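You operate a simulated robot arm through the tools that you are given. There is no shell and no other tool. Be economical: measure what you need, move in short steps, check, and stop when the job is done.

The job below is to be done with a simulated two-armed robot. You get a single attempt, and the scene is never put back.

TASK
Stand the pink air freshener on the console table and slide it half open.
Fine: it is in the gold-handled drawer; shut that again, and hold the freshener steady while you slide. Set down upright: air freshener. Where these are worked on the way, their far stop is far enough and under half their travel is too little: gold-handled drawer.
Where things are to end (x, y in the base frame): air freshener within 80 mm of [1030, -320].
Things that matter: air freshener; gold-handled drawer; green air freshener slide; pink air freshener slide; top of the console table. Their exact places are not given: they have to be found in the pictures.

Only the result counts: the job must be done as asked and must still hold three seconds after the hand-in. Knocking over, shifting, dropping, spilling or breaking anything else fails it.

THE ROBOT
Two 7-joint arms with two-finger parallel grippers on one trunk, on a base that drives. Base frame: it is fixed to the floor where the robot stands at the start and does not move with it; the origin is under the middle of the robot, x ahead of it, y to its left, z up. Readings come in mm, rad, newtons and seconds.
The left shoulder is at the start at [70, 163, 995], the right one opposite. With the tool pointing down near the work surface each hand reaches from about 380 to 880 mm from the robot's upright axis, wherever it stands, measured 20 degrees to its own side. Places, roughly: gold-handled drawer [900, 0, 700]; green air freshener slide [1100, 0, 900]; pink air freshener slide [1000, -100, 700]; top of the console table [1100, -200, 800]. Payload 3.43 kg a hand.
Tool frame (each hand has its own): the origin (TCP) lies between the finger pads and is the grasp point; the fingertips stand 34 mm ahead of it; z points along the fingers, y is the line along which they close. The gripper opens to 128 mm. The fingers are 24 mm wide and 12 mm thick; the gripper's body (48 by 130 mm) begins 96 mm behind the TCP.
Orientation is that of the tool frame in the base frame, as a unit quaternion [x, y, z, w]. With the fingers straight down and closing along the base's y, the tool's x points along the base's -x, its y along +y and its z along -z.

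THE INTERFACE
- The arms move only by the tool apply_moves. It takes "left_steps", "right_steps" or both (then of equal length, played together; a hand with none holds still); each is a list of rows, each an object of numbers (a shift or turn left out is 0, a gripper value left out holds the last): "x", "y", "z": the shift along the tool's x, y, z in mm; "rx", "ry", "rz": the turn, a rotation vector about the tool's x, y, z in rad; "hand": the opening, from 0 (shut) to 1 (fully open). In form: [{"x": .., "y": .., "z": .., "rx": .., "ry": .., "rz": .., "hand": ..}, ...]. A call has 1 to 20 rows; each row shifts and turns the commanded pose from where the row before left it, along the tool's axes as they then stand. Each row takes 0.2 s and may step no farther than 50 mm and 0.15 rad from the row before; otherwise, or with a gripper value out of range, the whole call is refused. Where a pose cannot be reached the arm comes as near as it can. A force on the tool above 40 N (or 10 N above the force at the start of the call, whichever is more), or a blocked arm, ends the call early, and 0.2 s more pass. The fingers move at their own pace (about 153 mm/s each) and stop on an object; they squeeze with about 44 N. The grip force told is the motor's: it shows also when the fingers shut on nothing. Time passes only in rows, and 0.2 s behind the last, so rows that do not move let the fingers close. The reply holds the time, the measured pose of the TCP, the force on the tool along the base axes, the opening and the grip force, in the units named above and with some noise, with the torque about the TCP (base axes, N m) and any sound that the robot's microphone picked up, and new pictures: "show" is both (left out), scene, wrist or none (wrist: the cameras of the hands that moved).
- Cameras (640 x 400 px; columns grow to the right, rows downward): "scene" is now at [138.8, -6.5, 1225.7]; the picture's right is [-0.10, -0.99, 0.00], its down [-0.54, 0.05, -0.84] and it looks along [0.83, -0.08, -0.55] (base axes); focal length 258 px, centre (320, 200). "left" rides on the left gripper at [76, 11, -160] in its tool frame; the picture's right is [-0.15, 0.99, 0.00], its down [-0.88, -0.13, -0.46] and it looks along [-0.45, -0.07, 0.89] (tool axes); focal length 234 px, centre (320, 200). "right" rides on the right gripper at [76, -11, -160] in its tool frame; the picture's right is [0.15, 0.99, 0.00], its down [-0.88, 0.13, -0.46] and it looks along [-0.45, 0.07, 0.89] (tool axes); focal length 234 px, centre (320, 200).
- move_column(by): slides the trunk up (or, below 0, down) by that many mm; the arms and the scene camera ride with it, the base frame stays. It gives what a move gives, with no picture.
- roll_base(legs): drives the robot by 1 to 6 legs, each [ahead, left, turn to the left] in mm, mm and rad, along the robot's own axes; the way and the turn of a leg run together, so that a leg with both is an arc; at most 1500 mm and 3.142 rad a leg. The arms and the cameras ride along, it lands a little off, and it stops where it bumps. It gives what a move gives, and a new picture of the scene camera.
- turn_head(pan, tilt): turns the head with the scene camera to pan (to the left, within 1.501 rad either way) and tilt (down, from -0.506 to 1.204), counted from straight ahead of the robot. It gives what a move gives, and a new picture of the scene camera.
- pixel_to_xyz(camera, pixels): for up to 12 pixels [column, row] of the newest picture of that camera ("zoom" is the newest enlarged one), the place [x, y, z] in the base frame of the surface seen there, good to about 3 mm. No time passes.
- zoom(camera, box): a new picture of the part [left, top, right, bottom] of that camera's present view, enlarged. No time passes.
- close_job(): hands the job in; it is judged then, once.

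Work in short steps. Measure before you move; look again where a grasp or a placing could have gone wrong, and mend it. You have 80 turns and 260 pictures in all, those below and enlarged ones among them. Open the grippers and draw the arms clear of the work before you hand the job in, unless the task says otherwise; then end with one line.

The tools are called after "Request:" as name(argument=value, ...) on one line, values as JSON. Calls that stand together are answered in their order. apply_moves: Moves the arms, as the interface text tells. Its arguments: {"type":"object","properties":{"left_steps":{"type":"array","items":{"type":"object","properties":{"x":{"type":"number"},"y":{"type":"number"},"z":{"type":"number"},"rx":{"type":"number"},"ry":{"type":"number"},"rz":{"type":"number"},"hand":{"type":"number"}}}},"right_steps":{"type":"array","items":{"type":"object","properties":{"x":{"type":"number"},"y":{"type":"number"},"z":{"type":"number"},"rx":{"type":"number"},"ry":{"type":"number"},"rz":{"type":"number"},"hand":{"type":"number"}}}},"show":{"type":"string","enum":["both","scene","wrist","none"]}},"required":[]} The other tools are called the same way: move_column (by) slides the trunk up or down; roll_base (legs) drives the base; turn_head (pan, tilt) turns the head that bears the scene camera; pixel_to_xyz (camera, pixels) gives the place of the surface under pixels of a picture; zoom (camera, box) takes an enlarged picture of a part of a camera's view; close_job () hands the job in.

At the start:

```text
time_s: 0.0
left_tool_pos: [693.9, 141.4, 1032.5]
left_tcp_rot: [0.0, 1.0, 0.0, 0.0]
left_force: [0.5, -0.3, 0.3]
left_ft_torque: [0.0, -0.03, -0.01]
left_finger_gap: 127.7
left_grasp_force: 0.0
right_tool_pos: [593.9, -410.1, 1051.6]
right_tcp_rot: [0.0, 1.0, 0.0, -0.001]
right_force: [-0.2, -0.3, 0.6]
right_ft_torque: [0.03, -0.01, 0.01]
right_finger_gap: 128.3
right_grasp_force: 0.0
trunk travel left (down, up): [-475.0, 465.0]
robot x, y, heading: [-1.7, 2.0, 0.003]
head pan, tilt: [-0.099, 0.576]
```

scene: 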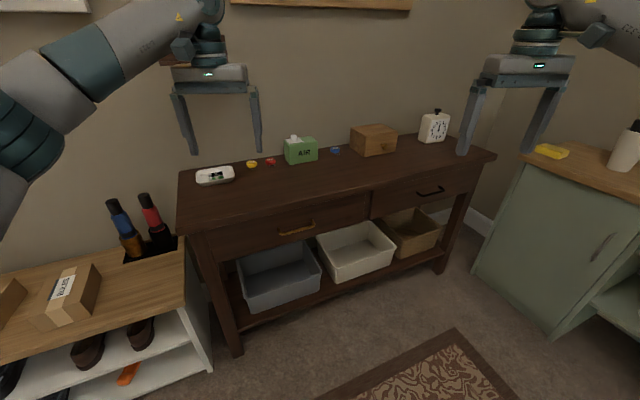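
right: 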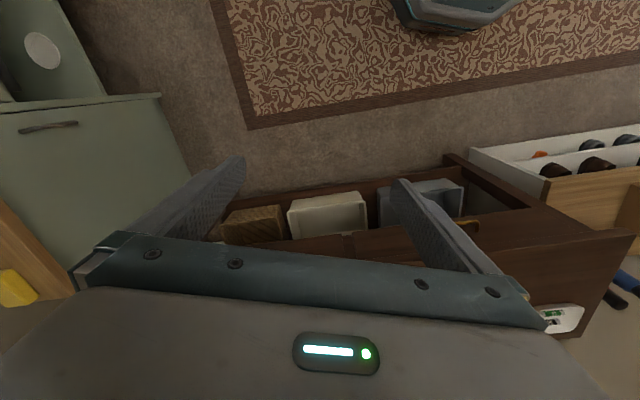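
left: 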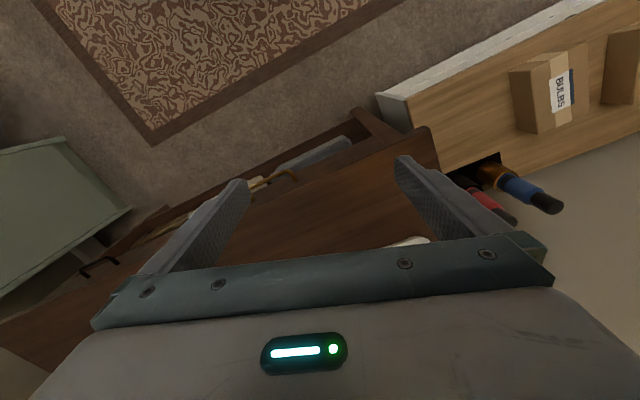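

The scene shows the console table with the gold handle around (297,228) and a green air freshener at (300,150). I measure the handle, table edges and objects.

Request:
pixel_to_xyz(camera="scene", pixels=[[297, 229], [281, 234], [314, 221], [192, 232], [490, 158], [181, 172], [300, 160], [374, 150], [250, 235], [360, 205], [433, 192], [335, 150]])

Request:
zoom(camera="scene", box=[170, 100, 500, 306])

```text
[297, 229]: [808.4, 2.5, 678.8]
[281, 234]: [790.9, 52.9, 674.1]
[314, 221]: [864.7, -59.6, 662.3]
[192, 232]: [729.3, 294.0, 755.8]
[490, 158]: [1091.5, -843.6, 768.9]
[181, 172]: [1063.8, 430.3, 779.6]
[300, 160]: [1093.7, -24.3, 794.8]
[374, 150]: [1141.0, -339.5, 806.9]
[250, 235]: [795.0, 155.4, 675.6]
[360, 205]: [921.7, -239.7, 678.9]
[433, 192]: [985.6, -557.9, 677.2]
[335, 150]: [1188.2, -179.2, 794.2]
```

```text
1.94 times, centred on (335, 203) of scene
```

zoom: 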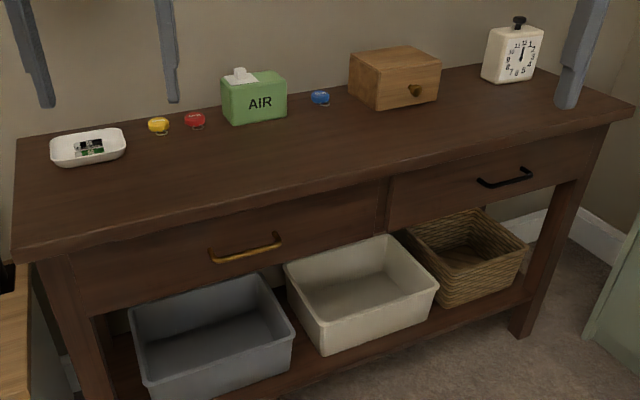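

I refine the measurements on the zoomed picture: front edge of the table top, the drawer face and the handle.

Request:
pixel_to_xyz(camera="zoom", pixels=[[60, 240], [250, 196], [450, 152], [130, 285], [340, 237], [213, 258], [245, 252], [278, 239], [245, 225], [400, 215], [560, 165], [376, 225]])

Request:
pixel_to_xyz(camera="zoom", pixels=[[240, 74], [258, 80], [230, 84], [280, 85], [226, 115], [262, 122], [330, 170], [400, 150], [60, 180], [378, 105], [436, 99], [340, 130]])

Request:
zoom(camera="scene", box=[260, 125, 340, 175])

Request:
zoom(camera="scene", box=[265, 200, 345, 250])

```text
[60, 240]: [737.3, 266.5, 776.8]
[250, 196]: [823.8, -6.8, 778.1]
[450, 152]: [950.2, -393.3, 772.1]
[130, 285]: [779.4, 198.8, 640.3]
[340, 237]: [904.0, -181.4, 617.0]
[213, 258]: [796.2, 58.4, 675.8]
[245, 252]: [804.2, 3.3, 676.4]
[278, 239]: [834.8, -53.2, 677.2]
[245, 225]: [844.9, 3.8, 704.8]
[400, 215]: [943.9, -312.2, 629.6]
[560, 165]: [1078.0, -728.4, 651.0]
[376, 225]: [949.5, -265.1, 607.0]
```

```text
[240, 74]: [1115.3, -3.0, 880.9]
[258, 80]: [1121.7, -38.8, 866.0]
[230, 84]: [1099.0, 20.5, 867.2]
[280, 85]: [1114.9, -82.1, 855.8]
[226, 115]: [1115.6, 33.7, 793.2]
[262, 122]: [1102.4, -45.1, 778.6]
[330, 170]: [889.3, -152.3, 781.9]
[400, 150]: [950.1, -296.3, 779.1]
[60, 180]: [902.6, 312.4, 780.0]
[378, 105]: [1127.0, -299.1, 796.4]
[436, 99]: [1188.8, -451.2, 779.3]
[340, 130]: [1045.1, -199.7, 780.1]
```

```text
8.00 times, centred on (300, 150) of scene
```

zoom: 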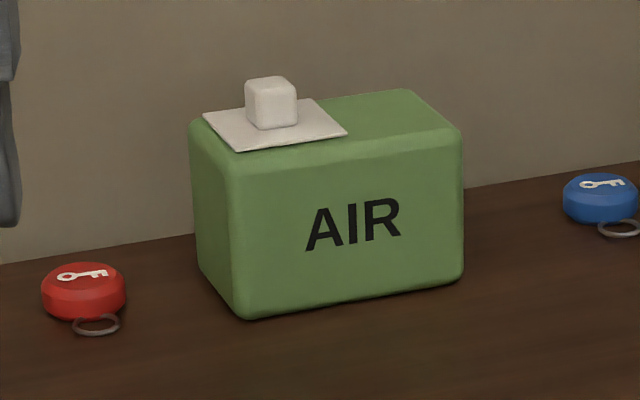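

```text
8.00 times, centred on (305, 225) of scene
```

zoom: 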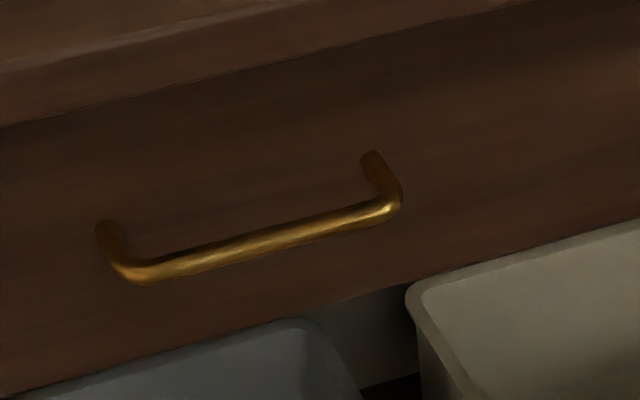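

The table front runs along (0.307,-0.952), so the drawer pulls out along (-0.952,-0.307); handle centre is about (812,3,677). I square the robot to the table and shift right so the handle sits ahead of the left arm.

Request:
roll_base(legs=[[0, 0, 0.309], [-40, -350, 0]])

Request:
move_column(by=-130)

Request:
turn_head(pan=0.0, tilt=0.7)

```text
time_s: 3.2
left_tool_pos: [681.7, 11.2, 1033.3]
left_tcp_rot: [-0.155, 0.988, 0.0, 0.001]
left_force: [-0.5, -0.1, -0.1]
left_ft_torque: [0.06, -0.01, -0.02]
left_finger_gap: 128.1
left_grasp_force: 0.1
right_tool_pos: [755.9, -543.4, 1051.7]
right_tcp_rot: [-0.155, 0.988, 0.0, 0.0]
right_force: [0.0, -0.4, -0.4]
right_ft_torque: [0.04, 0.01, 0.0]
right_finger_gap: 127.8
right_grasp_force: 0.1
trunk travel left (down, up): [-475.0, 465.0]
robot x, y, heading: [59.1, -337.0, 0.317]
head pan, tilt: [-0.099, 0.576]
```

scene: 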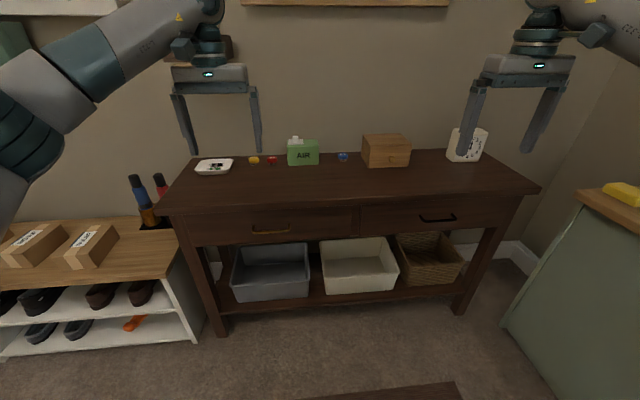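

```text
time_s: 4.8
left_tool_pos: [682.5, 10.1, 903.8]
left_tcp_rot: [-0.155, 0.988, 0.0, 0.0]
left_force: [-1.3, -0.2, 0.4]
left_ft_torque: [0.01, 0.0, -0.02]
left_finger_gap: 127.8
left_grasp_force: 0.0
right_tool_pos: [755.1, -542.6, 921.8]
right_tcp_rot: [-0.155, 0.988, 0.0, 0.0]
right_force: [0.0, -0.2, -0.2]
right_ft_torque: [0.0, -0.02, 0.04]
right_finger_gap: 127.9
right_grasp_force: 0.0
trunk travel left (down, up): [-345.0, 595.0]
robot x, y, heading: [67.5, -334.1, 0.311]
head pan, tilt: [-0.099, 0.576]
```

```text
time_s: 5.5
left_tool_pos: [682.0, 10.8, 902.6]
left_tcp_rot: [-0.154, 0.988, 0.0, 0.0]
left_force: [0.3, -0.1, 0.0]
left_ft_torque: [-0.03, 0.01, 0.02]
left_finger_gap: 128.0
left_grasp_force: 0.1
right_tool_pos: [755.2, -542.2, 921.6]
right_tcp_rot: [-0.154, 0.988, 0.001, 0.0]
right_force: [0.4, -0.6, -1.2]
right_ft_torque: [0.0, 0.01, 0.02]
right_finger_gap: 128.0
right_grasp_force: 0.1
trunk travel left (down, up): [-345.0, 595.0]
robot x, y, heading: [66.4, -333.0, 0.311]
head pan, tilt: [0.0, 0.7]
```

scene: 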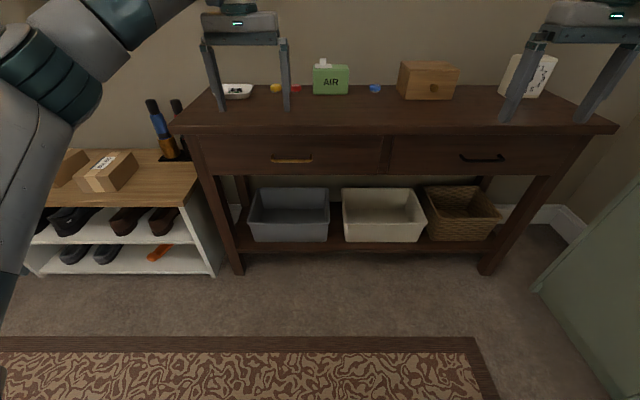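

The view is square on; handle at (292,160). I measure it again before approaching.

Request:
zoom(camera="scene", box=[240, 125, 340, 188])

Request:
pixel_to_xyz(camera="zoom", pixels=[[220, 228], [320, 229], [430, 229], [320, 290], [320, 170], [100, 290], [580, 290], [320, 60]])

```text
6.35 times, centred on (290, 156) of scene
```

zoom: 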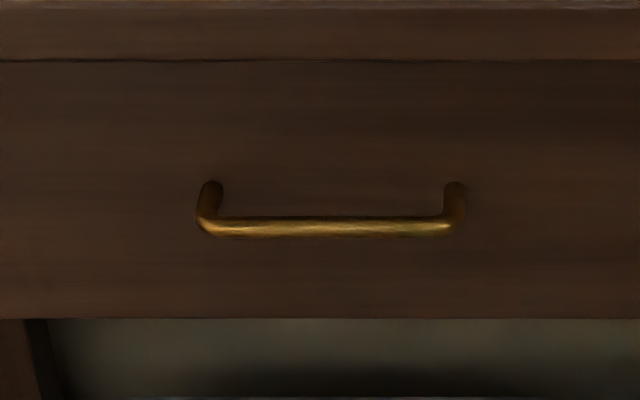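

```text
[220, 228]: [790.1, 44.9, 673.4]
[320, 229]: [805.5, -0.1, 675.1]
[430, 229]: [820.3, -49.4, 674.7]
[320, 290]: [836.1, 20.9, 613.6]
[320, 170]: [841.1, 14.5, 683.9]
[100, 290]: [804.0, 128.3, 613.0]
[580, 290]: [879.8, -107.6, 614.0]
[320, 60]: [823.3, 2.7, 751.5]
```

Handle bar centre is about (807,0,675). I turn the left hand from pointing down to pointing at the drawer, keeping TCP in place.

Request:
apply_moves(left_steps=[{"ry": -0.1428}, {"ry": -0.1428}, {"ry": -0.1428}, {"ry": -0.1428}, {"ry": -0.1428}, {"ry": -0.1428}, {"ry": -0.1428}, {"ry": -0.1428}, {"ry": -0.1428}, {"ry": -0.1428}, {"ry": -0.1428}], show="scene")

```text
time_s: 7.9
left_tool_pos: [681.2, 10.8, 900.6]
left_tcp_rot: [-0.116, 0.73, 0.105, 0.665]
left_force: [-0.7, 0.7, -0.2]
left_ft_torque: [0.05, -0.03, -0.06]
left_finger_gap: 128.1
left_grasp_force: 0.0
left hand out of reach, approached as far as the arm can: row 11
right_tool_pos: [754.9, -542.2, 921.0]
right_tcp_rot: [-0.155, 0.988, 0.0, 0.0]
right_force: [0.4, 0.2, 0.0]
right_ft_torque: [-0.04, 0.01, 0.01]
right_finger_gap: 128.1
right_grasp_force: 0.0
trunk travel left (down, up): [-345.0, 595.0]
robot x, y, heading: [64.0, -331.3, 0.316]
head pan, tilt: [0.0, 0.7]
```

scene: 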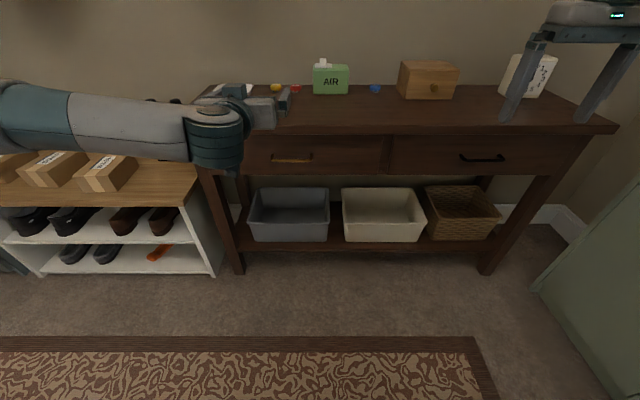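

Nearly horizontal now. I roll the hand a quarter turn so the fingers close vertically, with 0.6 opening.

Request:
apply_moves(left_steps=[{"rz": 0.1428, "hand": 0.6}, {"rz": 0.1428}, {"rz": 0.1428}, {"rz": 0.1428}, {"rz": 0.1428}, {"rz": 0.1428}, {"rz": 0.1428}, {"rz": 0.1428}, {"rz": 0.1428}, {"rz": 0.1428}, {"rz": 0.1428}], show="scene")

```text
time_s: 10.3
left_tool_pos: [682.4, 12.2, 902.7]
left_tcp_rot: [0.436, 0.598, 0.545, 0.395]
left_force: [0.0, -1.1, -0.2]
left_ft_torque: [-0.01, 0.0, -0.01]
left_finger_gap: 76.8
left_grasp_force: 0.0
right_tool_pos: [754.2, -542.6, 921.1]
right_tcp_rot: [-0.155, 0.988, 0.001, 0.0]
right_force: [-0.8, -1.5, -0.9]
right_ft_torque: [0.03, 0.02, 0.02]
right_finger_gap: 128.0
right_grasp_force: 0.0
trunk travel left (down, up): [-345.0, 595.0]
robot x, y, heading: [65.4, -337.9, 0.309]
head pan, tilt: [0.0, 0.7]
```

scene: 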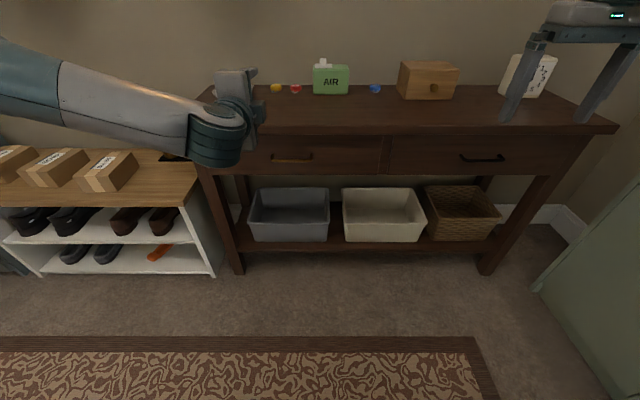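

The hand is level, pointing at the drawer with 5° droop. I correct the pitch, lower 228 mm and shift 50 mm to the right, still about 115 mm short of the handle.

Request:
apply_moves(left_steps=[{"rx": -0.095}, {"y": -46, "x": -10}, {"y": -46, "x": -10}, {"y": -46, "x": -10}, {"y": -46, "x": -10}, {"y": -44, "x": -10}, {}])

```text
time_s: 11.9
left_tool_pos: [693.6, -96.3, 708.7]
left_tcp_rot: [0.415, 0.574, 0.572, 0.413]
left_force: [0.7, 1.3, 0.5]
left_ft_torque: [0.03, -0.03, 0.01]
left_finger_gap: 76.9
left_grasp_force: 0.0
left hand out of reach, approached as far as the arm can: row 1, 2, 3, 4, 5, 6
right_tool_pos: [753.8, -543.2, 921.9]
right_tcp_rot: [-0.154, 0.988, 0.0, 0.0]
right_force: [-0.3, 0.1, -0.1]
right_ft_torque: [-0.03, 0.01, 0.0]
right_finger_gap: 127.9
right_grasp_force: 0.2
trunk travel left (down, up): [-345.0, 595.0]
robot x, y, heading: [64.9, -334.9, 0.309]
head pan, tilt: [0.0, 0.7]
```

scene: 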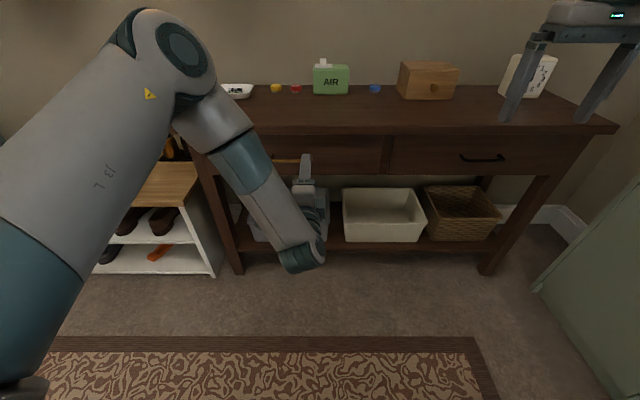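
left: 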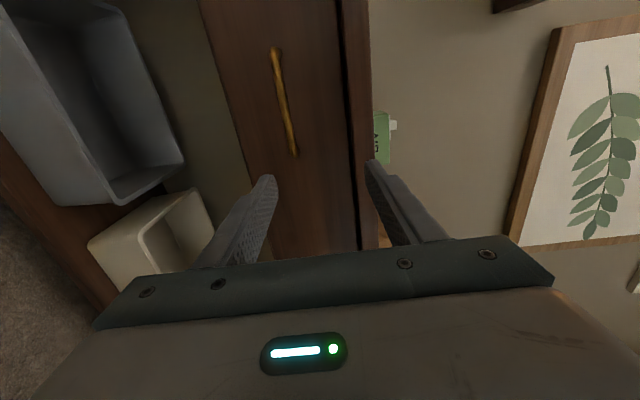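

The left arm hit its limit being too close (TCP at (694,-96,709), handle seen at (285,100) in the wrist view). I back the base off 170 mm for a better arm posture, then re-read.

Request:
roll_base(legs=[[-170, 0, 0]])

Request:
apply_moves(left_steps=[{"x": 10, "z": 20}, {"x": 10, "z": 20}, {"x": 10, "z": 20}, {"x": 10, "z": 20}, {"x": 10, "z": 20}, {}])

```text
time_s: 13.3
left_tool_pos: [534.6, -150.7, 708.2]
left_tcp_rot: [0.416, 0.573, 0.571, 0.415]
left_force: [0.4, 0.3, -1.0]
left_ft_torque: [-0.01, 0.01, -0.03]
left_finger_gap: 76.8
left_grasp_force: 0.1
right_tool_pos: [594.3, -596.5, 923.0]
right_tcp_rot: [-0.153, 0.988, 0.0, 0.0]
right_force: [0.4, -0.1, 0.1]
right_ft_torque: [0.0, -0.04, -0.01]
right_finger_gap: 127.9
right_grasp_force: 0.1
trunk travel left (down, up): [-345.0, 595.0]
robot x, y, heading: [-97.1, -387.1, 0.308]
head pan, tilt: [0.0, 0.7]
```

scene: 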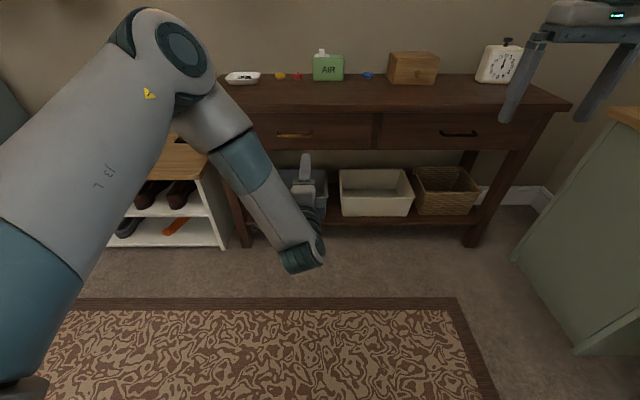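

```text
time_s: 14.7
left_tool_pos: [616.1, -126.5, 741.4]
left_tcp_rot: [0.415, 0.576, 0.572, 0.411]
left_force: [0.2, 0.5, -0.6]
left_ft_torque: [0.02, 0.0, 0.05]
left_finger_gap: 76.5
left_grasp_force: 0.0
left hand out of reach, approached as far as the arm can: row 1, 2, 3, 4, 5
right_tool_pos: [595.4, -595.7, 921.5]
right_tcp_rot: [-0.153, 0.988, 0.0, 0.0]
right_force: [0.4, 0.1, 1.0]
right_ft_torque: [0.03, -0.04, -0.01]
right_finger_gap: 128.0
right_grasp_force: 0.1
trunk travel left (down, up): [-345.0, 595.0]
robot x, y, heading: [-96.2, -385.8, 0.304]
head pan, tilt: [0.0, 0.7]
```

scene: 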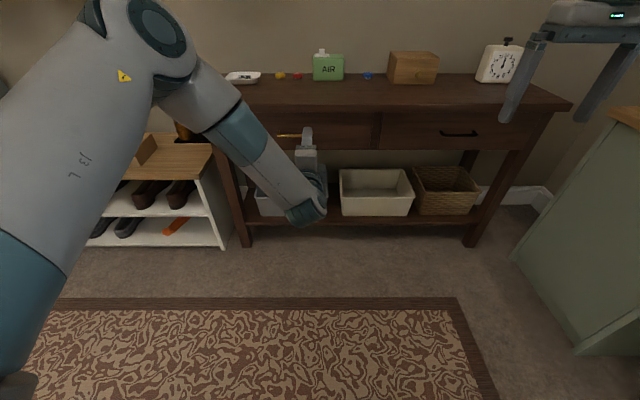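
left: 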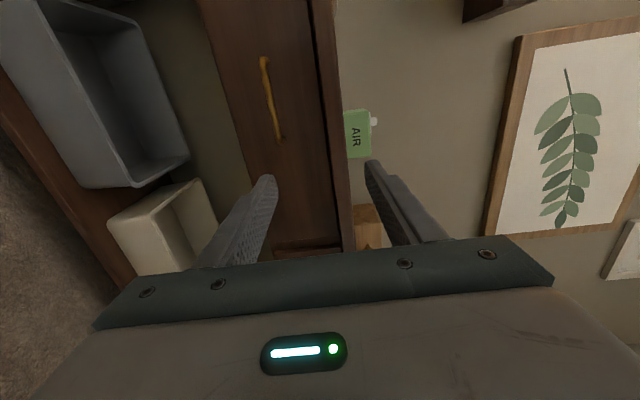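

The wrist is limited because the forearm slopes down steeply. I lower the trunk 200 mm so the forearm can be flatter, then raise the hand relative to the body.

Request:
move_column(by=-200)

Request:
apply_moves(left_steps=[{"y": 34, "x": 15}, {"y": 33, "x": 15}, {"y": 33, "x": 15}, {"y": 33, "x": 15}, {}])

```text
time_s: 16.9
left_tool_pos: [613.6, -125.9, 542.0]
left_tcp_rot: [0.415, 0.576, 0.571, 0.412]
left_force: [0.2, -0.5, 0.2]
left_ft_torque: [-0.01, 0.02, 0.0]
left_finger_gap: 76.9
left_grasp_force: 0.1
right_tool_pos: [594.7, -595.8, 721.8]
right_tcp_rot: [-0.152, 0.988, 0.001, 0.0]
right_force: [0.2, 0.7, 0.1]
right_ft_torque: [0.04, -0.01, 0.01]
right_finger_gap: 128.0
right_grasp_force: 0.1
trunk travel left (down, up): [-145.0, 795.0]
robot x, y, heading: [-94.8, -387.3, 0.305]
head pan, tilt: [0.0, 0.7]
```

```text
time_s: 18.1
left_tool_pos: [597.5, -69.4, 673.5]
left_tcp_rot: [0.416, 0.576, 0.571, 0.412]
left_force: [0.5, 0.4, -0.5]
left_ft_torque: [-0.03, 0.02, 0.01]
left_finger_gap: 76.8
left_grasp_force: 0.0
right_tool_pos: [595.7, -596.6, 721.7]
right_tcp_rot: [-0.152, 0.988, 0.0, 0.0]
right_force: [0.7, 0.6, 0.3]
right_ft_torque: [0.01, -0.02, 0.01]
right_finger_gap: 127.9
right_grasp_force: 0.0
trunk travel left (down, up): [-145.0, 795.0]
robot x, y, heading: [-95.6, -391.3, 0.304]
head pan, tilt: [0.0, 0.7]
```

scene: 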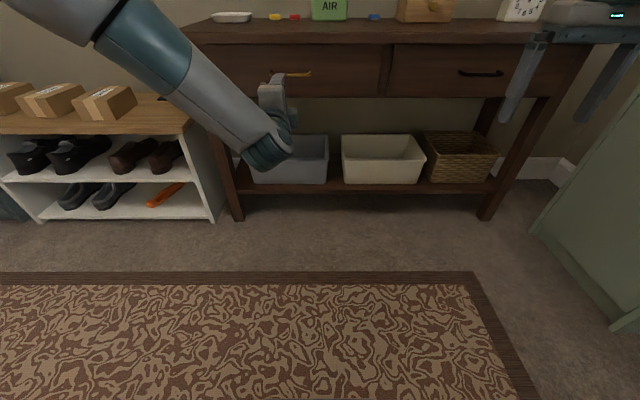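
left: 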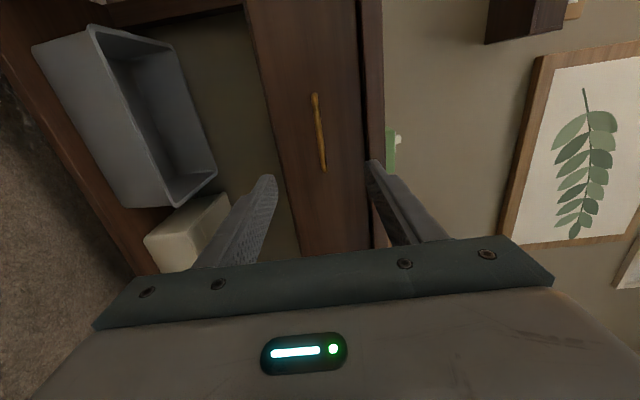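

Now everything is reachable; handle is about 220 mm straight ahead at the same height. I advance 208 mm.

Request:
apply_moves(left_steps=[{"z": 45}, {"z": 45}, {"z": 45}, {"z": 40}, {"z": 18}, {"z": 15}, {}])

```text
time_s: 19.7
left_tool_pos: [793.8, -3.4, 673.1]
left_tcp_rot: [0.415, 0.577, 0.571, 0.411]
left_force: [0.1, 0.0, 0.1]
left_ft_torque: [-0.03, 0.01, 0.0]
left_finger_gap: 76.8
left_grasp_force: 0.0
right_tool_pos: [595.3, -595.8, 720.7]
right_tcp_rot: [-0.152, 0.988, 0.0, 0.0]
right_force: [0.9, -0.3, -0.6]
right_ft_torque: [0.02, -0.02, 0.02]
right_finger_gap: 128.1
right_grasp_force: 0.0
trunk travel left (down, up): [-145.0, 795.0]
robot x, y, heading: [-95.0, -384.2, 0.311]
head pan, tilt: [0.0, 0.7]
```

scene: 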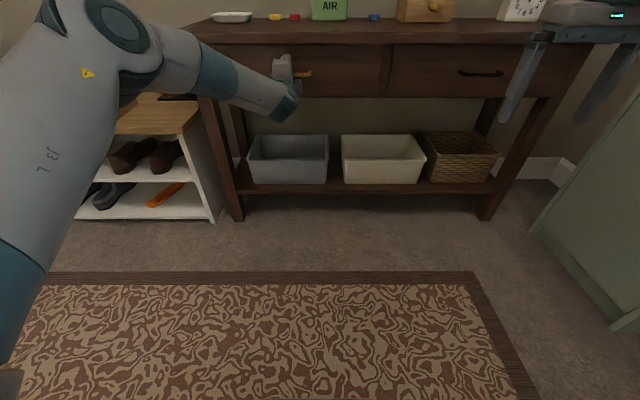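
left: 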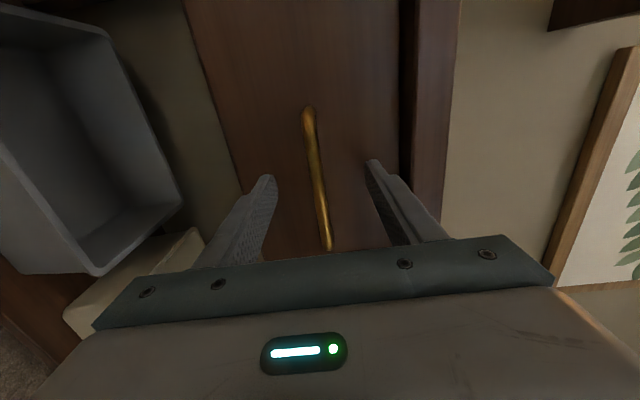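

The bar runs between the two fingers at (320,190). I close on it.

Request:
apply_moves(left_steps=[{"z": 6}, {"hand": 0}, {}, {}], show="wrist")

```text
time_s: 20.7
left_tool_pos: [799.9, -0.5, 672.8]
left_tcp_rot: [0.416, 0.576, 0.57, 0.412]
left_force: [-2.8, 0.1, -3.4]
left_ft_torque: [-0.06, 0.06, 0.2]
left_finger_gap: 10.7
left_grasp_force: 44.4
right_tool_pos: [594.6, -596.2, 719.9]
right_tcp_rot: [-0.153, 0.988, 0.0, 0.0]
right_force: [0.5, 0.1, -0.1]
right_ft_torque: [0.0, -0.01, 0.0]
right_finger_gap: 127.7
right_grasp_force: 0.1
trunk travel left (down, up): [-145.0, 795.0]
robot x, y, heading: [-95.4, -385.4, 0.308]
head pan, tilt: [0.0, 0.7]
```

left: 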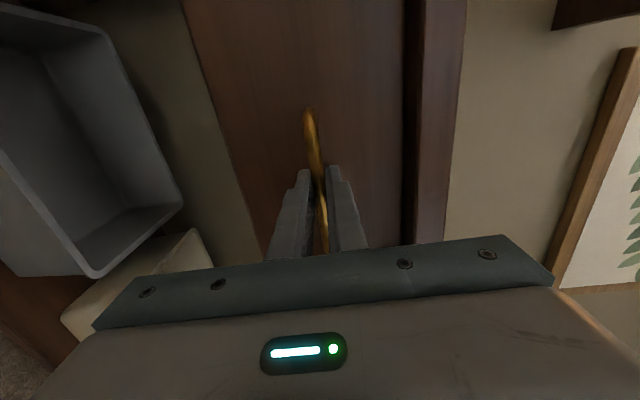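

Gripped (10.7 mm gap, 44 N). I pull straight back 150 mm in small steps and check the force.

Request:
apply_moves(left_steps=[{"z": -15}, {"z": -20}, {"z": -25}, {"z": -30}, {"z": -30}, {"z": -30}, {}], show="scene")

```text
time_s: 22.3
left_tool_pos: [658.4, -46.2, 672.0]
left_tcp_rot: [0.414, 0.578, 0.571, 0.411]
left_force: [-6.4, 16.1, -8.0]
left_ft_torque: [0.14, 0.14, -0.43]
left_finger_gap: 10.5
left_grasp_force: 44.4
right_tool_pos: [595.6, -594.0, 721.5]
right_tcp_rot: [-0.154, 0.988, -0.002, -0.001]
right_force: [-0.4, 0.7, -0.2]
right_ft_torque: [-0.02, 0.02, 0.02]
right_finger_gap: 128.3
right_grasp_force: 0.0
trunk travel left (down, up): [-145.0, 795.0]
robot x, y, heading: [-92.5, -383.5, 0.311]
head pan, tilt: [0.0, 0.7]
```

scene: 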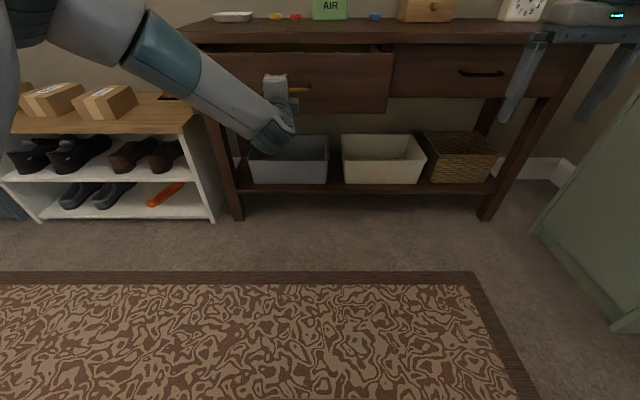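

Drawer is out 149 mm and follows well. I continue 100 mm with a slight leftward correction for the side force.

Request:
apply_moves(left_steps=[{"z": -25, "x": 1}, {"z": -25, "x": 1}, {"z": -20, "x": 1}, {"z": -15}, {"z": -15}, {}], show="scene")

```text
time_s: 23.7
left_tool_pos: [567.3, -79.1, 672.0]
left_tcp_rot: [0.416, 0.577, 0.57, 0.411]
left_force: [27.5, 23.2, -8.6]
left_ft_torque: [0.06, 0.14, 0.27]
left_finger_gap: 11.1
left_grasp_force: 44.2
right_tool_pos: [597.1, -595.3, 720.1]
right_tcp_rot: [-0.153, 0.988, -0.001, -0.002]
right_force: [0.0, 0.2, -0.1]
right_ft_torque: [0.01, 0.0, 0.02]
right_finger_gap: 127.8
right_grasp_force: 0.2
trunk travel left (down, up): [-145.0, 795.0]
robot x, y, heading: [-93.3, -382.0, 0.306]
head pan, tilt: [0.0, 0.7]
```

scene: 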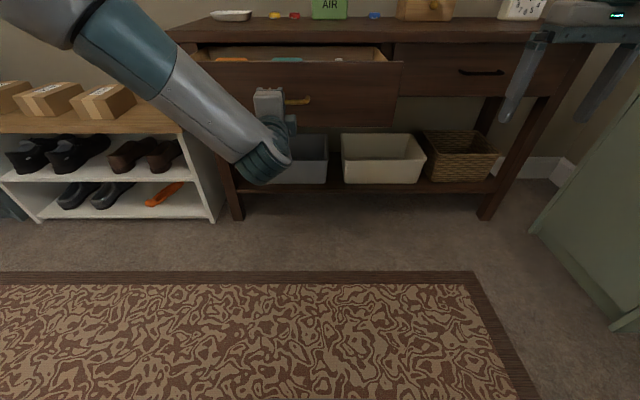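

Force rose to 36 N: the stop is reached at about 245 mm. I ease off, release the handle and retreat.

Request:
apply_moves(left_steps=[{"z": 5}, {"hand": 0.6}, {}, {"z": -30}, {"z": -40}, {"z": -40}, {"x": 30}, {"x": 30}, {}], show="none")

Request:
move_column(by=330)

Request:
turn_head(pan=0.1, tilt=0.8)

```text
time_s: 25.7
left_tool_pos: [441.9, -55.6, 675.4]
left_tcp_rot: [0.414, 0.576, 0.572, 0.411]
left_force: [-0.6, -0.4, -0.3]
left_ft_torque: [-0.03, 0.01, 0.0]
left_finger_gap: 76.8
left_grasp_force: 0.0
right_tool_pos: [594.5, -596.1, 721.1]
right_tcp_rot: [-0.153, 0.988, -0.001, -0.001]
right_force: [0.2, -0.5, -0.2]
right_ft_torque: [0.03, 0.03, 0.02]
right_finger_gap: 128.0
right_grasp_force: 0.1
trunk travel left (down, up): [-145.0, 795.0]
robot x, y, heading: [-96.4, -386.2, 0.301]
head pan, tilt: [0.0, 0.7]
```

```text
time_s: 28.9
left_tool_pos: [440.4, -56.0, 1003.5]
left_tcp_rot: [0.415, 0.576, 0.571, 0.411]
left_force: [0.1, -0.2, 0.1]
left_ft_torque: [0.0, 0.0, 0.05]
left_finger_gap: 76.6
left_grasp_force: 0.0
right_tool_pos: [594.6, -596.8, 1050.5]
right_tcp_rot: [-0.153, 0.988, 0.0, 0.0]
right_force: [-0.6, 0.2, 0.5]
right_ft_torque: [0.01, -0.02, 0.03]
right_finger_gap: 128.0
right_grasp_force: 0.0
trunk travel left (down, up): [-475.0, 465.0]
robot x, y, heading: [-92.8, -386.1, 0.314]
head pan, tilt: [0.0, 0.7]
```

```text
time_s: 29.6
left_tool_pos: [441.2, -54.8, 1004.7]
left_tcp_rot: [0.415, 0.576, 0.571, 0.411]
left_force: [0.0, -0.1, -0.7]
left_ft_torque: [-0.01, 0.04, -0.01]
left_finger_gap: 76.6
left_grasp_force: 0.1
right_tool_pos: [595.3, -596.0, 1051.0]
right_tcp_rot: [-0.152, 0.988, -0.001, 0.001]
right_force: [0.1, 1.0, 0.7]
right_ft_torque: [0.02, -0.03, 0.01]
right_finger_gap: 128.0
right_grasp_force: 0.0
trunk travel left (down, up): [-475.0, 465.0]
robot x, y, heading: [-95.5, -385.5, 0.306]
head pan, tilt: [0.099, 0.799]
```

scene: 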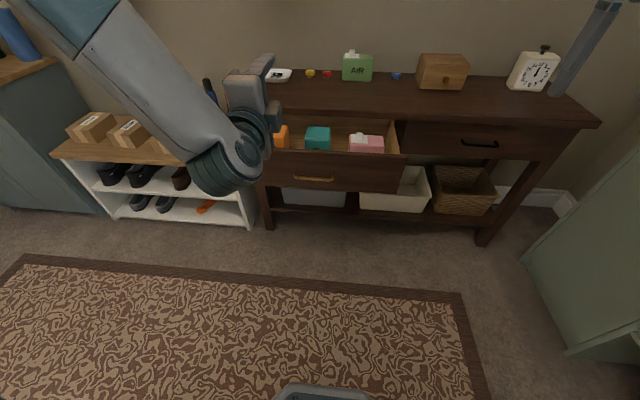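

The pink freshener is in the drawer at about (367,143). I zoom in and measure.

Request:
zoom(camera="scene", box=[300, 110, 420, 185])

Request:
pixel_to_xyz(camera="zoom", pixels=[[320, 128], [290, 145], [265, 140], [440, 145], [265, 200], [440, 215], [330, 215], [350, 180], [400, 180], [520, 200], [320, 290], [500, 275]])

```text
5.33 times, centred on (360, 148) of scene
```

zoom: 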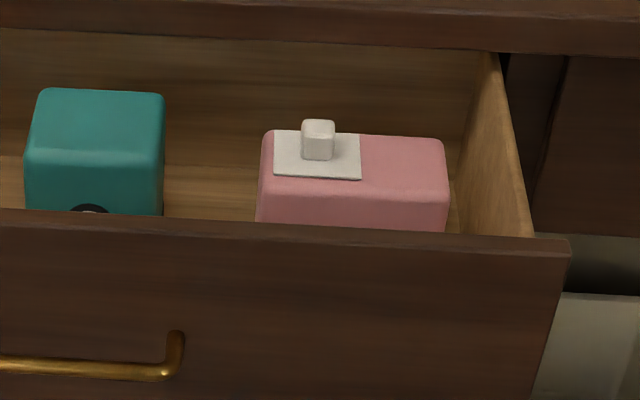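

```text
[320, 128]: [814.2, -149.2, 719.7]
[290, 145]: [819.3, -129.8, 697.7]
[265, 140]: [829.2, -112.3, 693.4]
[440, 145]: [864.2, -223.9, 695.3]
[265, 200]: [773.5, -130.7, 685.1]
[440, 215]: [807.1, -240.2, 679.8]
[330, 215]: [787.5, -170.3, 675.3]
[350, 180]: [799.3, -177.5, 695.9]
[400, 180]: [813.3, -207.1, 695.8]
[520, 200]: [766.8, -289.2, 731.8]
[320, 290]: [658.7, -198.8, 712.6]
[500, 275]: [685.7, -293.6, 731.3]
```

Pink box: axes along the table, about 117 x 60 mm, top z≈696, centre u-axis position about (823,-177); the knob (plate at its left end) is at (814,-149,720). I'll drive forward 190 mm so the right hand can reach down into the drawer.

Request:
roll_base(legs=[[190, 0, 0.0]])

Request:
apply_moves(right_steps=[{"rz": 0.1428, "y": 25}, {"rz": 0.1428}, {"rz": 0.1428}, {"rz": 0.1428}, {"rz": 0.1428}, {"rz": 0.1428}, {"rz": 0.1428}, {"rz": 0.1428}, {"rz": 0.1428}, {"rz": 0.1428}, {"rz": 0.1428}, {}], show="both")

```text
time_s: 31.2
left_tool_pos: [624.4, 3.1, 1005.2]
left_tcp_rot: [0.415, 0.578, 0.571, 0.41]
left_force: [-0.1, -0.5, -0.2]
left_ft_torque: [-0.01, 0.02, 0.04]
left_finger_gap: 76.6
left_grasp_force: 0.0
right_tool_pos: [778.9, -536.5, 1050.6]
right_tcp_rot: [-0.154, 0.988, -0.001, 0.0]
right_force: [-0.1, 0.6, -0.6]
right_ft_torque: [-0.05, 0.02, 0.01]
right_finger_gap: 128.1
right_grasp_force: 0.1
trunk travel left (down, up): [-475.0, 465.0]
robot x, y, heading: [86.9, -329.6, 0.311]
head pan, tilt: [0.099, 0.799]
```

scene: 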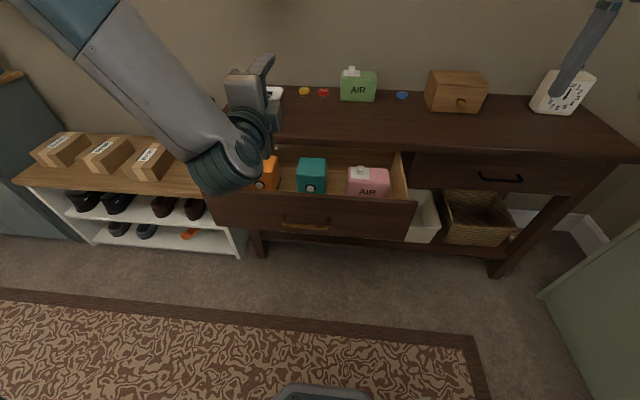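

```text
time_s: 33.8
left_tool_pos: [622.7, 3.3, 1005.9]
left_tcp_rot: [0.414, 0.577, 0.572, 0.411]
left_force: [-0.5, 0.2, -0.7]
left_ft_torque: [0.01, 0.0, 0.02]
left_finger_gap: 76.8
left_grasp_force: 0.0
right_tool_pos: [768.7, -512.1, 1052.1]
right_tcp_rot: [0.59, 0.807, 0.0, 0.0]
right_force: [0.0, 0.2, -0.5]
right_ft_torque: [-0.02, 0.0, 0.0]
right_finger_gap: 128.0
right_grasp_force: 0.1
trunk travel left (down, up): [-475.0, 465.0]
robot x, y, heading: [87.6, -330.0, 0.307]
head pan, tilt: [0.099, 0.799]
```

scene: 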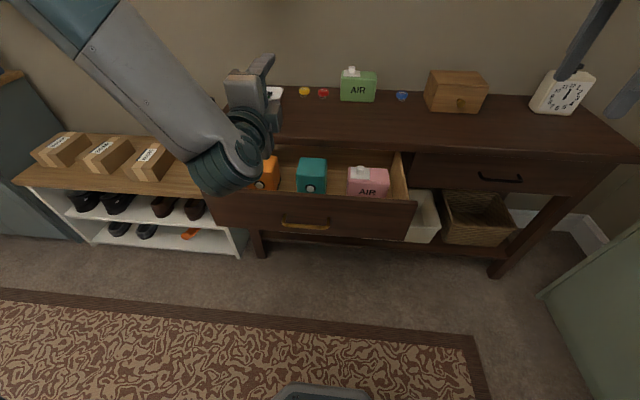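
right: 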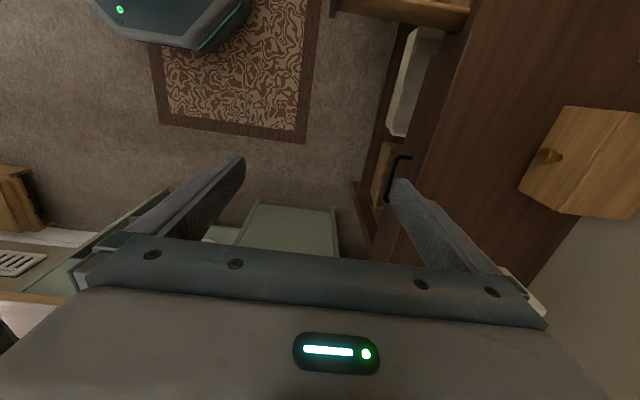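

The right hand is rolled with its closing axis along the drawer depth. I remeasure the pink box in the closer view.

Request:
zoom(camera="scene", box=[320, 140, 432, 210])

Request:
pixel_to_xyz(camera="zoom", pixels=[[170, 158], [395, 172], [170, 240], [390, 255], [280, 205], [230, 170], [230, 190], [225, 158], [200, 300], [450, 150], [350, 180], [350, 225]])

```text
5.71 times, centred on (376, 175) of scene
```

zoom: 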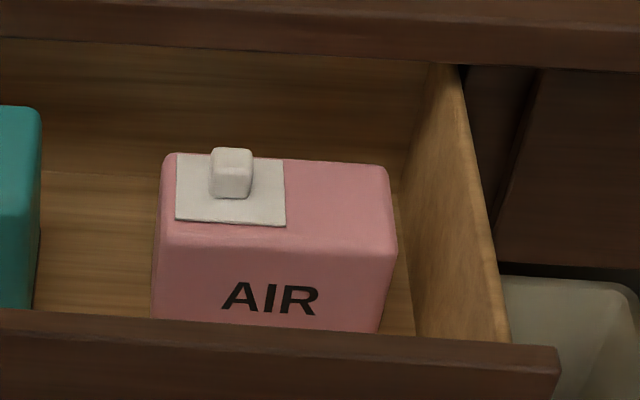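

```text
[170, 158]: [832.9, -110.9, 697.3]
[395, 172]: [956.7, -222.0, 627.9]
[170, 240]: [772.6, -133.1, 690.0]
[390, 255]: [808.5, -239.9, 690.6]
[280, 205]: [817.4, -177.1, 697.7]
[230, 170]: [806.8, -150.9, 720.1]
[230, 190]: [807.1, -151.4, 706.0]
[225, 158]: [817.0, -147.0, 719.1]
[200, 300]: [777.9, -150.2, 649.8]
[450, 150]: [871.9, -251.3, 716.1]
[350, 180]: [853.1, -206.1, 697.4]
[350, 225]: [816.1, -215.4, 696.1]
```

Box: top z 697, depth u 695–759, right end v≈-477. Grasp point near its right end, base (830,-211,690). I move the right hand above it, opening to ~85 mm, to z≈800.

Request:
apply_moves(right_steps=[{"x": 40, "y": 24, "hand": 0.67}, {"x": 40, "y": 24}, {"x": 40, "y": 24}, {"x": 40, "y": 24}, {"x": 40, "y": 24}, {"x": 40, "y": 24}, {"x": 28, "y": 7}, {"z": 45}, {"z": 45}, {"z": 45}, {"z": 45}, {"z": 45}, {"z": 25}, {}])

```text
time_s: 36.8
left_tool_pos: [623.2, 3.0, 1004.8]
left_tcp_rot: [0.414, 0.577, 0.571, 0.411]
left_force: [-0.5, -0.6, -1.2]
left_ft_torque: [-0.01, 0.02, 0.01]
left_finger_gap: 77.0
left_grasp_force: 0.1
right_tool_pos: [832.1, -211.6, 798.6]
right_tcp_rot: [0.59, 0.807, 0.0, 0.001]
right_force: [0.1, -0.4, 0.2]
right_ft_torque: [0.04, 0.01, -0.01]
right_finger_gap: 85.5
right_grasp_force: 0.0
trunk travel left (down, up): [-475.0, 465.0]
robot x, y, heading: [88.8, -328.2, 0.306]
head pan, tilt: [0.099, 0.799]
```

scene: 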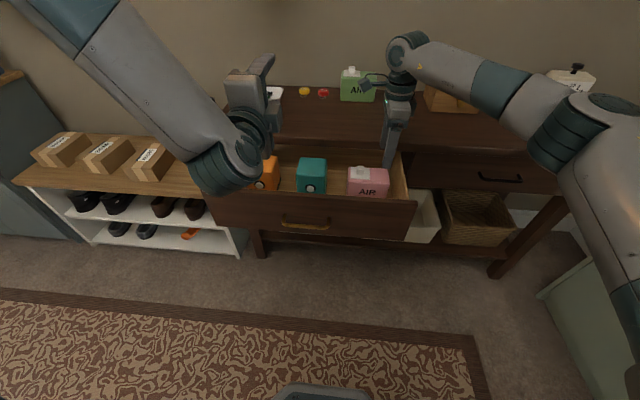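
right: 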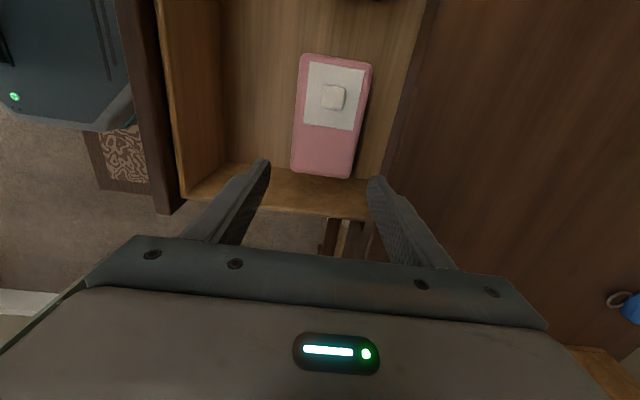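

Aligned above the box. The back finger would pass close to the table edge (u≈785), so I shift 3 mm forward-side, then descend to z≈735 first.

Request:
apply_moves(right_steps=[{"y": -3, "hand": 0.65}, {"z": 25}, {"z": 25}, {"z": 14}, {}])

```text
time_s: 37.6
left_tool_pos: [623.4, 3.8, 1006.0]
left_tcp_rot: [0.415, 0.576, 0.572, 0.411]
left_force: [0.7, -0.5, -0.4]
left_ft_torque: [0.01, -0.05, 0.01]
left_finger_gap: 76.9
left_grasp_force: 0.2
right_tool_pos: [834.4, -212.3, 768.4]
right_tcp_rot: [0.591, 0.806, 0.009, 0.004]
right_force: [-8.5, -3.7, 20.6]
right_ft_torque: [0.14, -1.16, -0.16]
right_finger_gap: 77.7
right_grasp_force: 0.1
trunk travel left (down, up): [-475.0, 465.0]
robot x, y, heading: [85.7, -328.4, 0.31]
head pan, tilt: [0.099, 0.799]
stopped in row 4 (right hand): the force on the tool passed its limit at 51 N (the readings are from after the stop); the commanded pose is now the measured one
```

scene: 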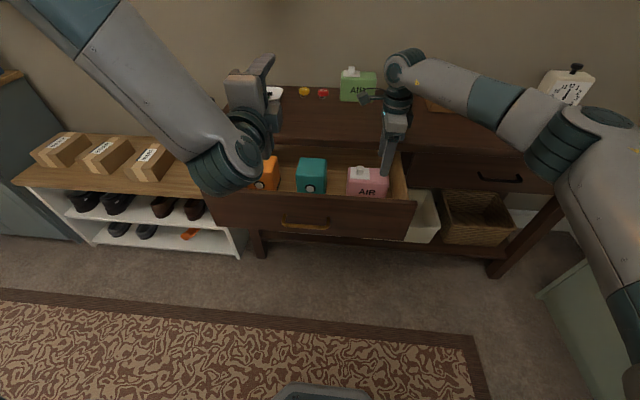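
right: 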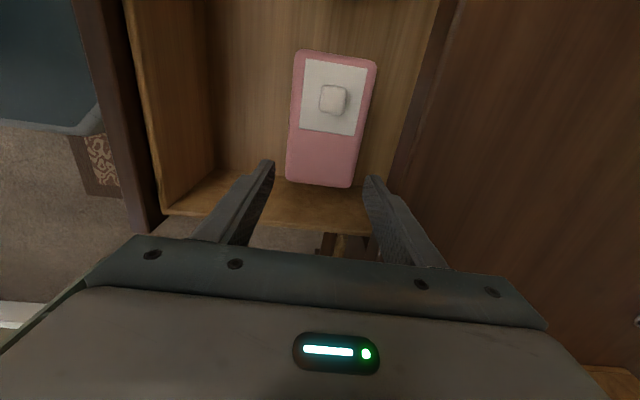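

The back finger caught the table's front edge, so a direct depth grasp doesn't fit where the box sits. I'll lift, then grip the knob lightly (at (812,-149)) with the fingertips and drag the box toward the drawer front, clear of the table edge.

Request:
apply_moves(right_steps=[{"z": -30}, {"z": -35, "rx": 0.02}, {"x": 34, "y": -1, "hand": 0.3}, {"x": 33, "y": -1}, {"z": 30}, {}])

```text
time_s: 39.0
left_tool_pos: [622.9, 3.6, 1005.8]
left_tcp_rot: [0.414, 0.577, 0.572, 0.412]
left_force: [0.3, -0.9, -0.1]
left_ft_torque: [0.01, 0.01, 0.01]
left_finger_gap: 76.6
left_grasp_force: 0.2
right_tool_pos: [811.9, -149.0, 800.8]
right_tcp_rot: [0.591, 0.807, -0.001, -0.003]
right_force: [-0.1, 0.5, -0.4]
right_ft_torque: [0.0, 0.01, 0.0]
right_finger_gap: 38.6
right_grasp_force: 0.1
trunk travel left (down, up): [-475.0, 465.0]
robot x, y, heading: [89.3, -327.5, 0.31]
head pan, tilt: [0.099, 0.799]
```

scene: 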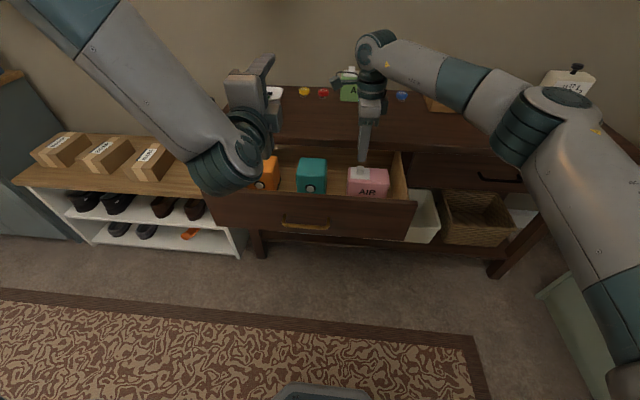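
right: 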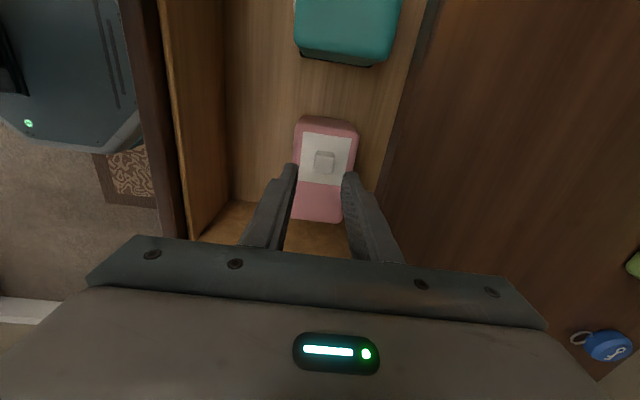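

The knob at (324,161) lies between the fingers. I descend so the tips straddle the knob (TCP z≈737) and close.

Request:
apply_moves(right_steps=[{"z": 30}, {"z": 25}, {"z": 8}, {}, {"hand": 0.0}, {}, {}], show="wrist")

```text
time_s: 40.6
left_tool_pos: [624.4, 2.8, 1004.5]
left_tcp_rot: [0.415, 0.577, 0.571, 0.41]
left_force: [0.2, 1.1, -0.9]
left_ft_torque: [0.01, 0.03, -0.03]
left_finger_gap: 76.6
left_grasp_force: 0.2
right_tool_pos: [811.3, -150.0, 736.8]
right_tcp_rot: [0.591, 0.807, 0.0, -0.003]
right_force: [-0.5, 0.1, -0.9]
right_ft_torque: [-0.01, 0.01, -0.03]
right_finger_gap: 20.9
right_grasp_force: 44.2
trunk travel left (down, up): [-475.0, 465.0]
robot x, y, heading: [85.6, -328.8, 0.305]
head pan, tilt: [0.099, 0.799]
```

right: 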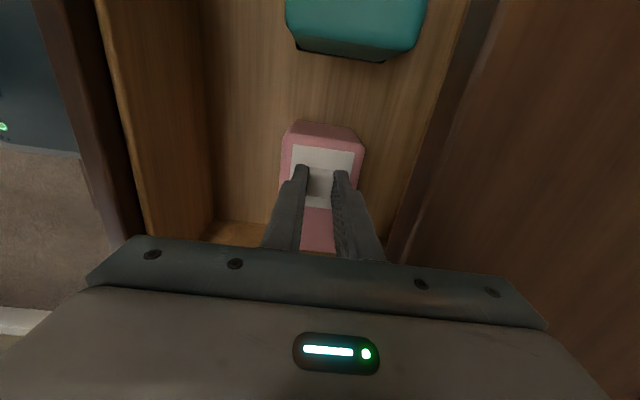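

Knob gripped (20.9 mm). I drag the box 48 mm toward the robot.

Request:
apply_moves(right_steps=[{"y": -8}, {"y": -10}, {"y": -10}, {"y": -10}, {"y": -10}, {}], show="wrist")

```text
time_s: 42.0
left_tool_pos: [624.4, 2.5, 1006.6]
left_tcp_rot: [0.414, 0.577, 0.572, 0.41]
left_force: [-0.2, 0.4, 0.3]
left_ft_torque: [0.03, 0.0, 0.0]
left_finger_gap: 76.5
left_grasp_force: 0.0
right_tool_pos: [764.1, -164.9, 737.0]
right_tcp_rot: [0.59, 0.807, -0.002, -0.003]
right_force: [-1.0, 1.5, 2.0]
right_ft_torque: [-0.04, -0.13, 0.0]
right_finger_gap: 20.8
right_grasp_force: 44.3
trunk travel left (down, up): [-475.0, 465.0]
robot x, y, heading: [85.8, -327.9, 0.308]
head pan, tilt: [0.099, 0.799]
```

right: 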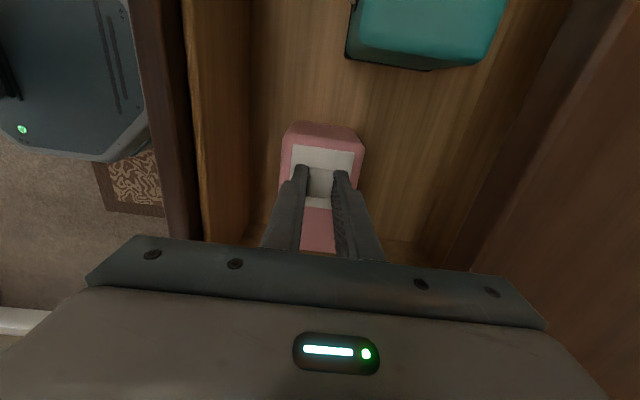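

The drag worked. I release, lift, shift 60 mm toward the right end, open, and descend to z≈690 over the box.

Request:
apply_moves(right_steps=[{"hand": 0.3}, {}, {"z": -30}, {"z": -30, "hand": 0.68}, {"x": -30}, {"x": -30}, {}, {"z": 30}, {"z": 30}, {"z": 25}, {}])

```text
time_s: 44.4
left_tool_pos: [623.2, 4.4, 1005.8]
left_tcp_rot: [0.414, 0.577, 0.572, 0.411]
left_force: [0.1, -0.7, 0.0]
left_ft_torque: [0.03, -0.02, 0.0]
left_finger_gap: 76.7
left_grasp_force: 0.0
right_tool_pos: [783.1, -221.4, 713.1]
right_tcp_rot: [0.591, 0.807, -0.001, -0.003]
right_force: [0.0, 0.8, 0.5]
right_ft_torque: [-0.03, 0.02, -0.02]
right_finger_gap: 87.0
right_grasp_force: 0.0
trunk travel left (down, up): [-475.0, 465.0]
robot x, y, heading: [89.1, -331.0, 0.309]
head pan, tilt: [0.099, 0.799]
```

scene: 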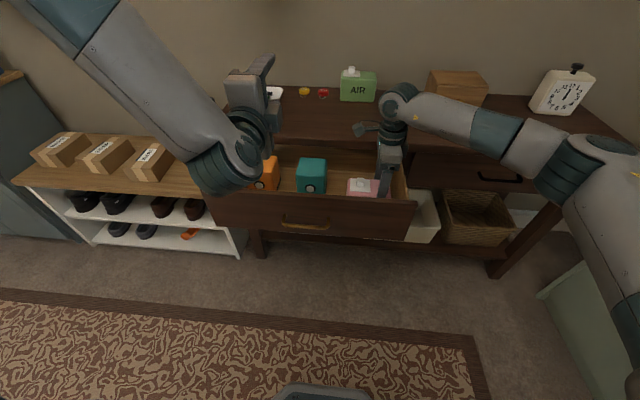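
right: 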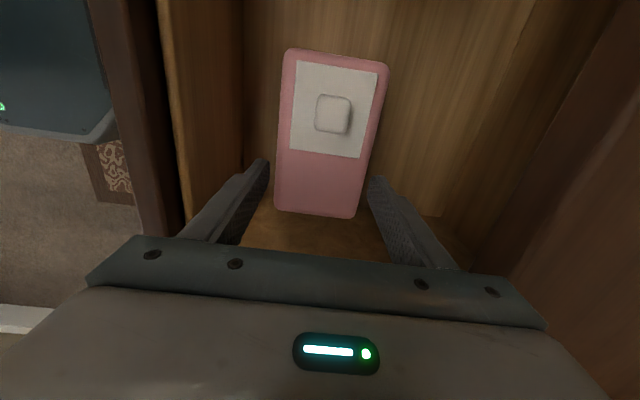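

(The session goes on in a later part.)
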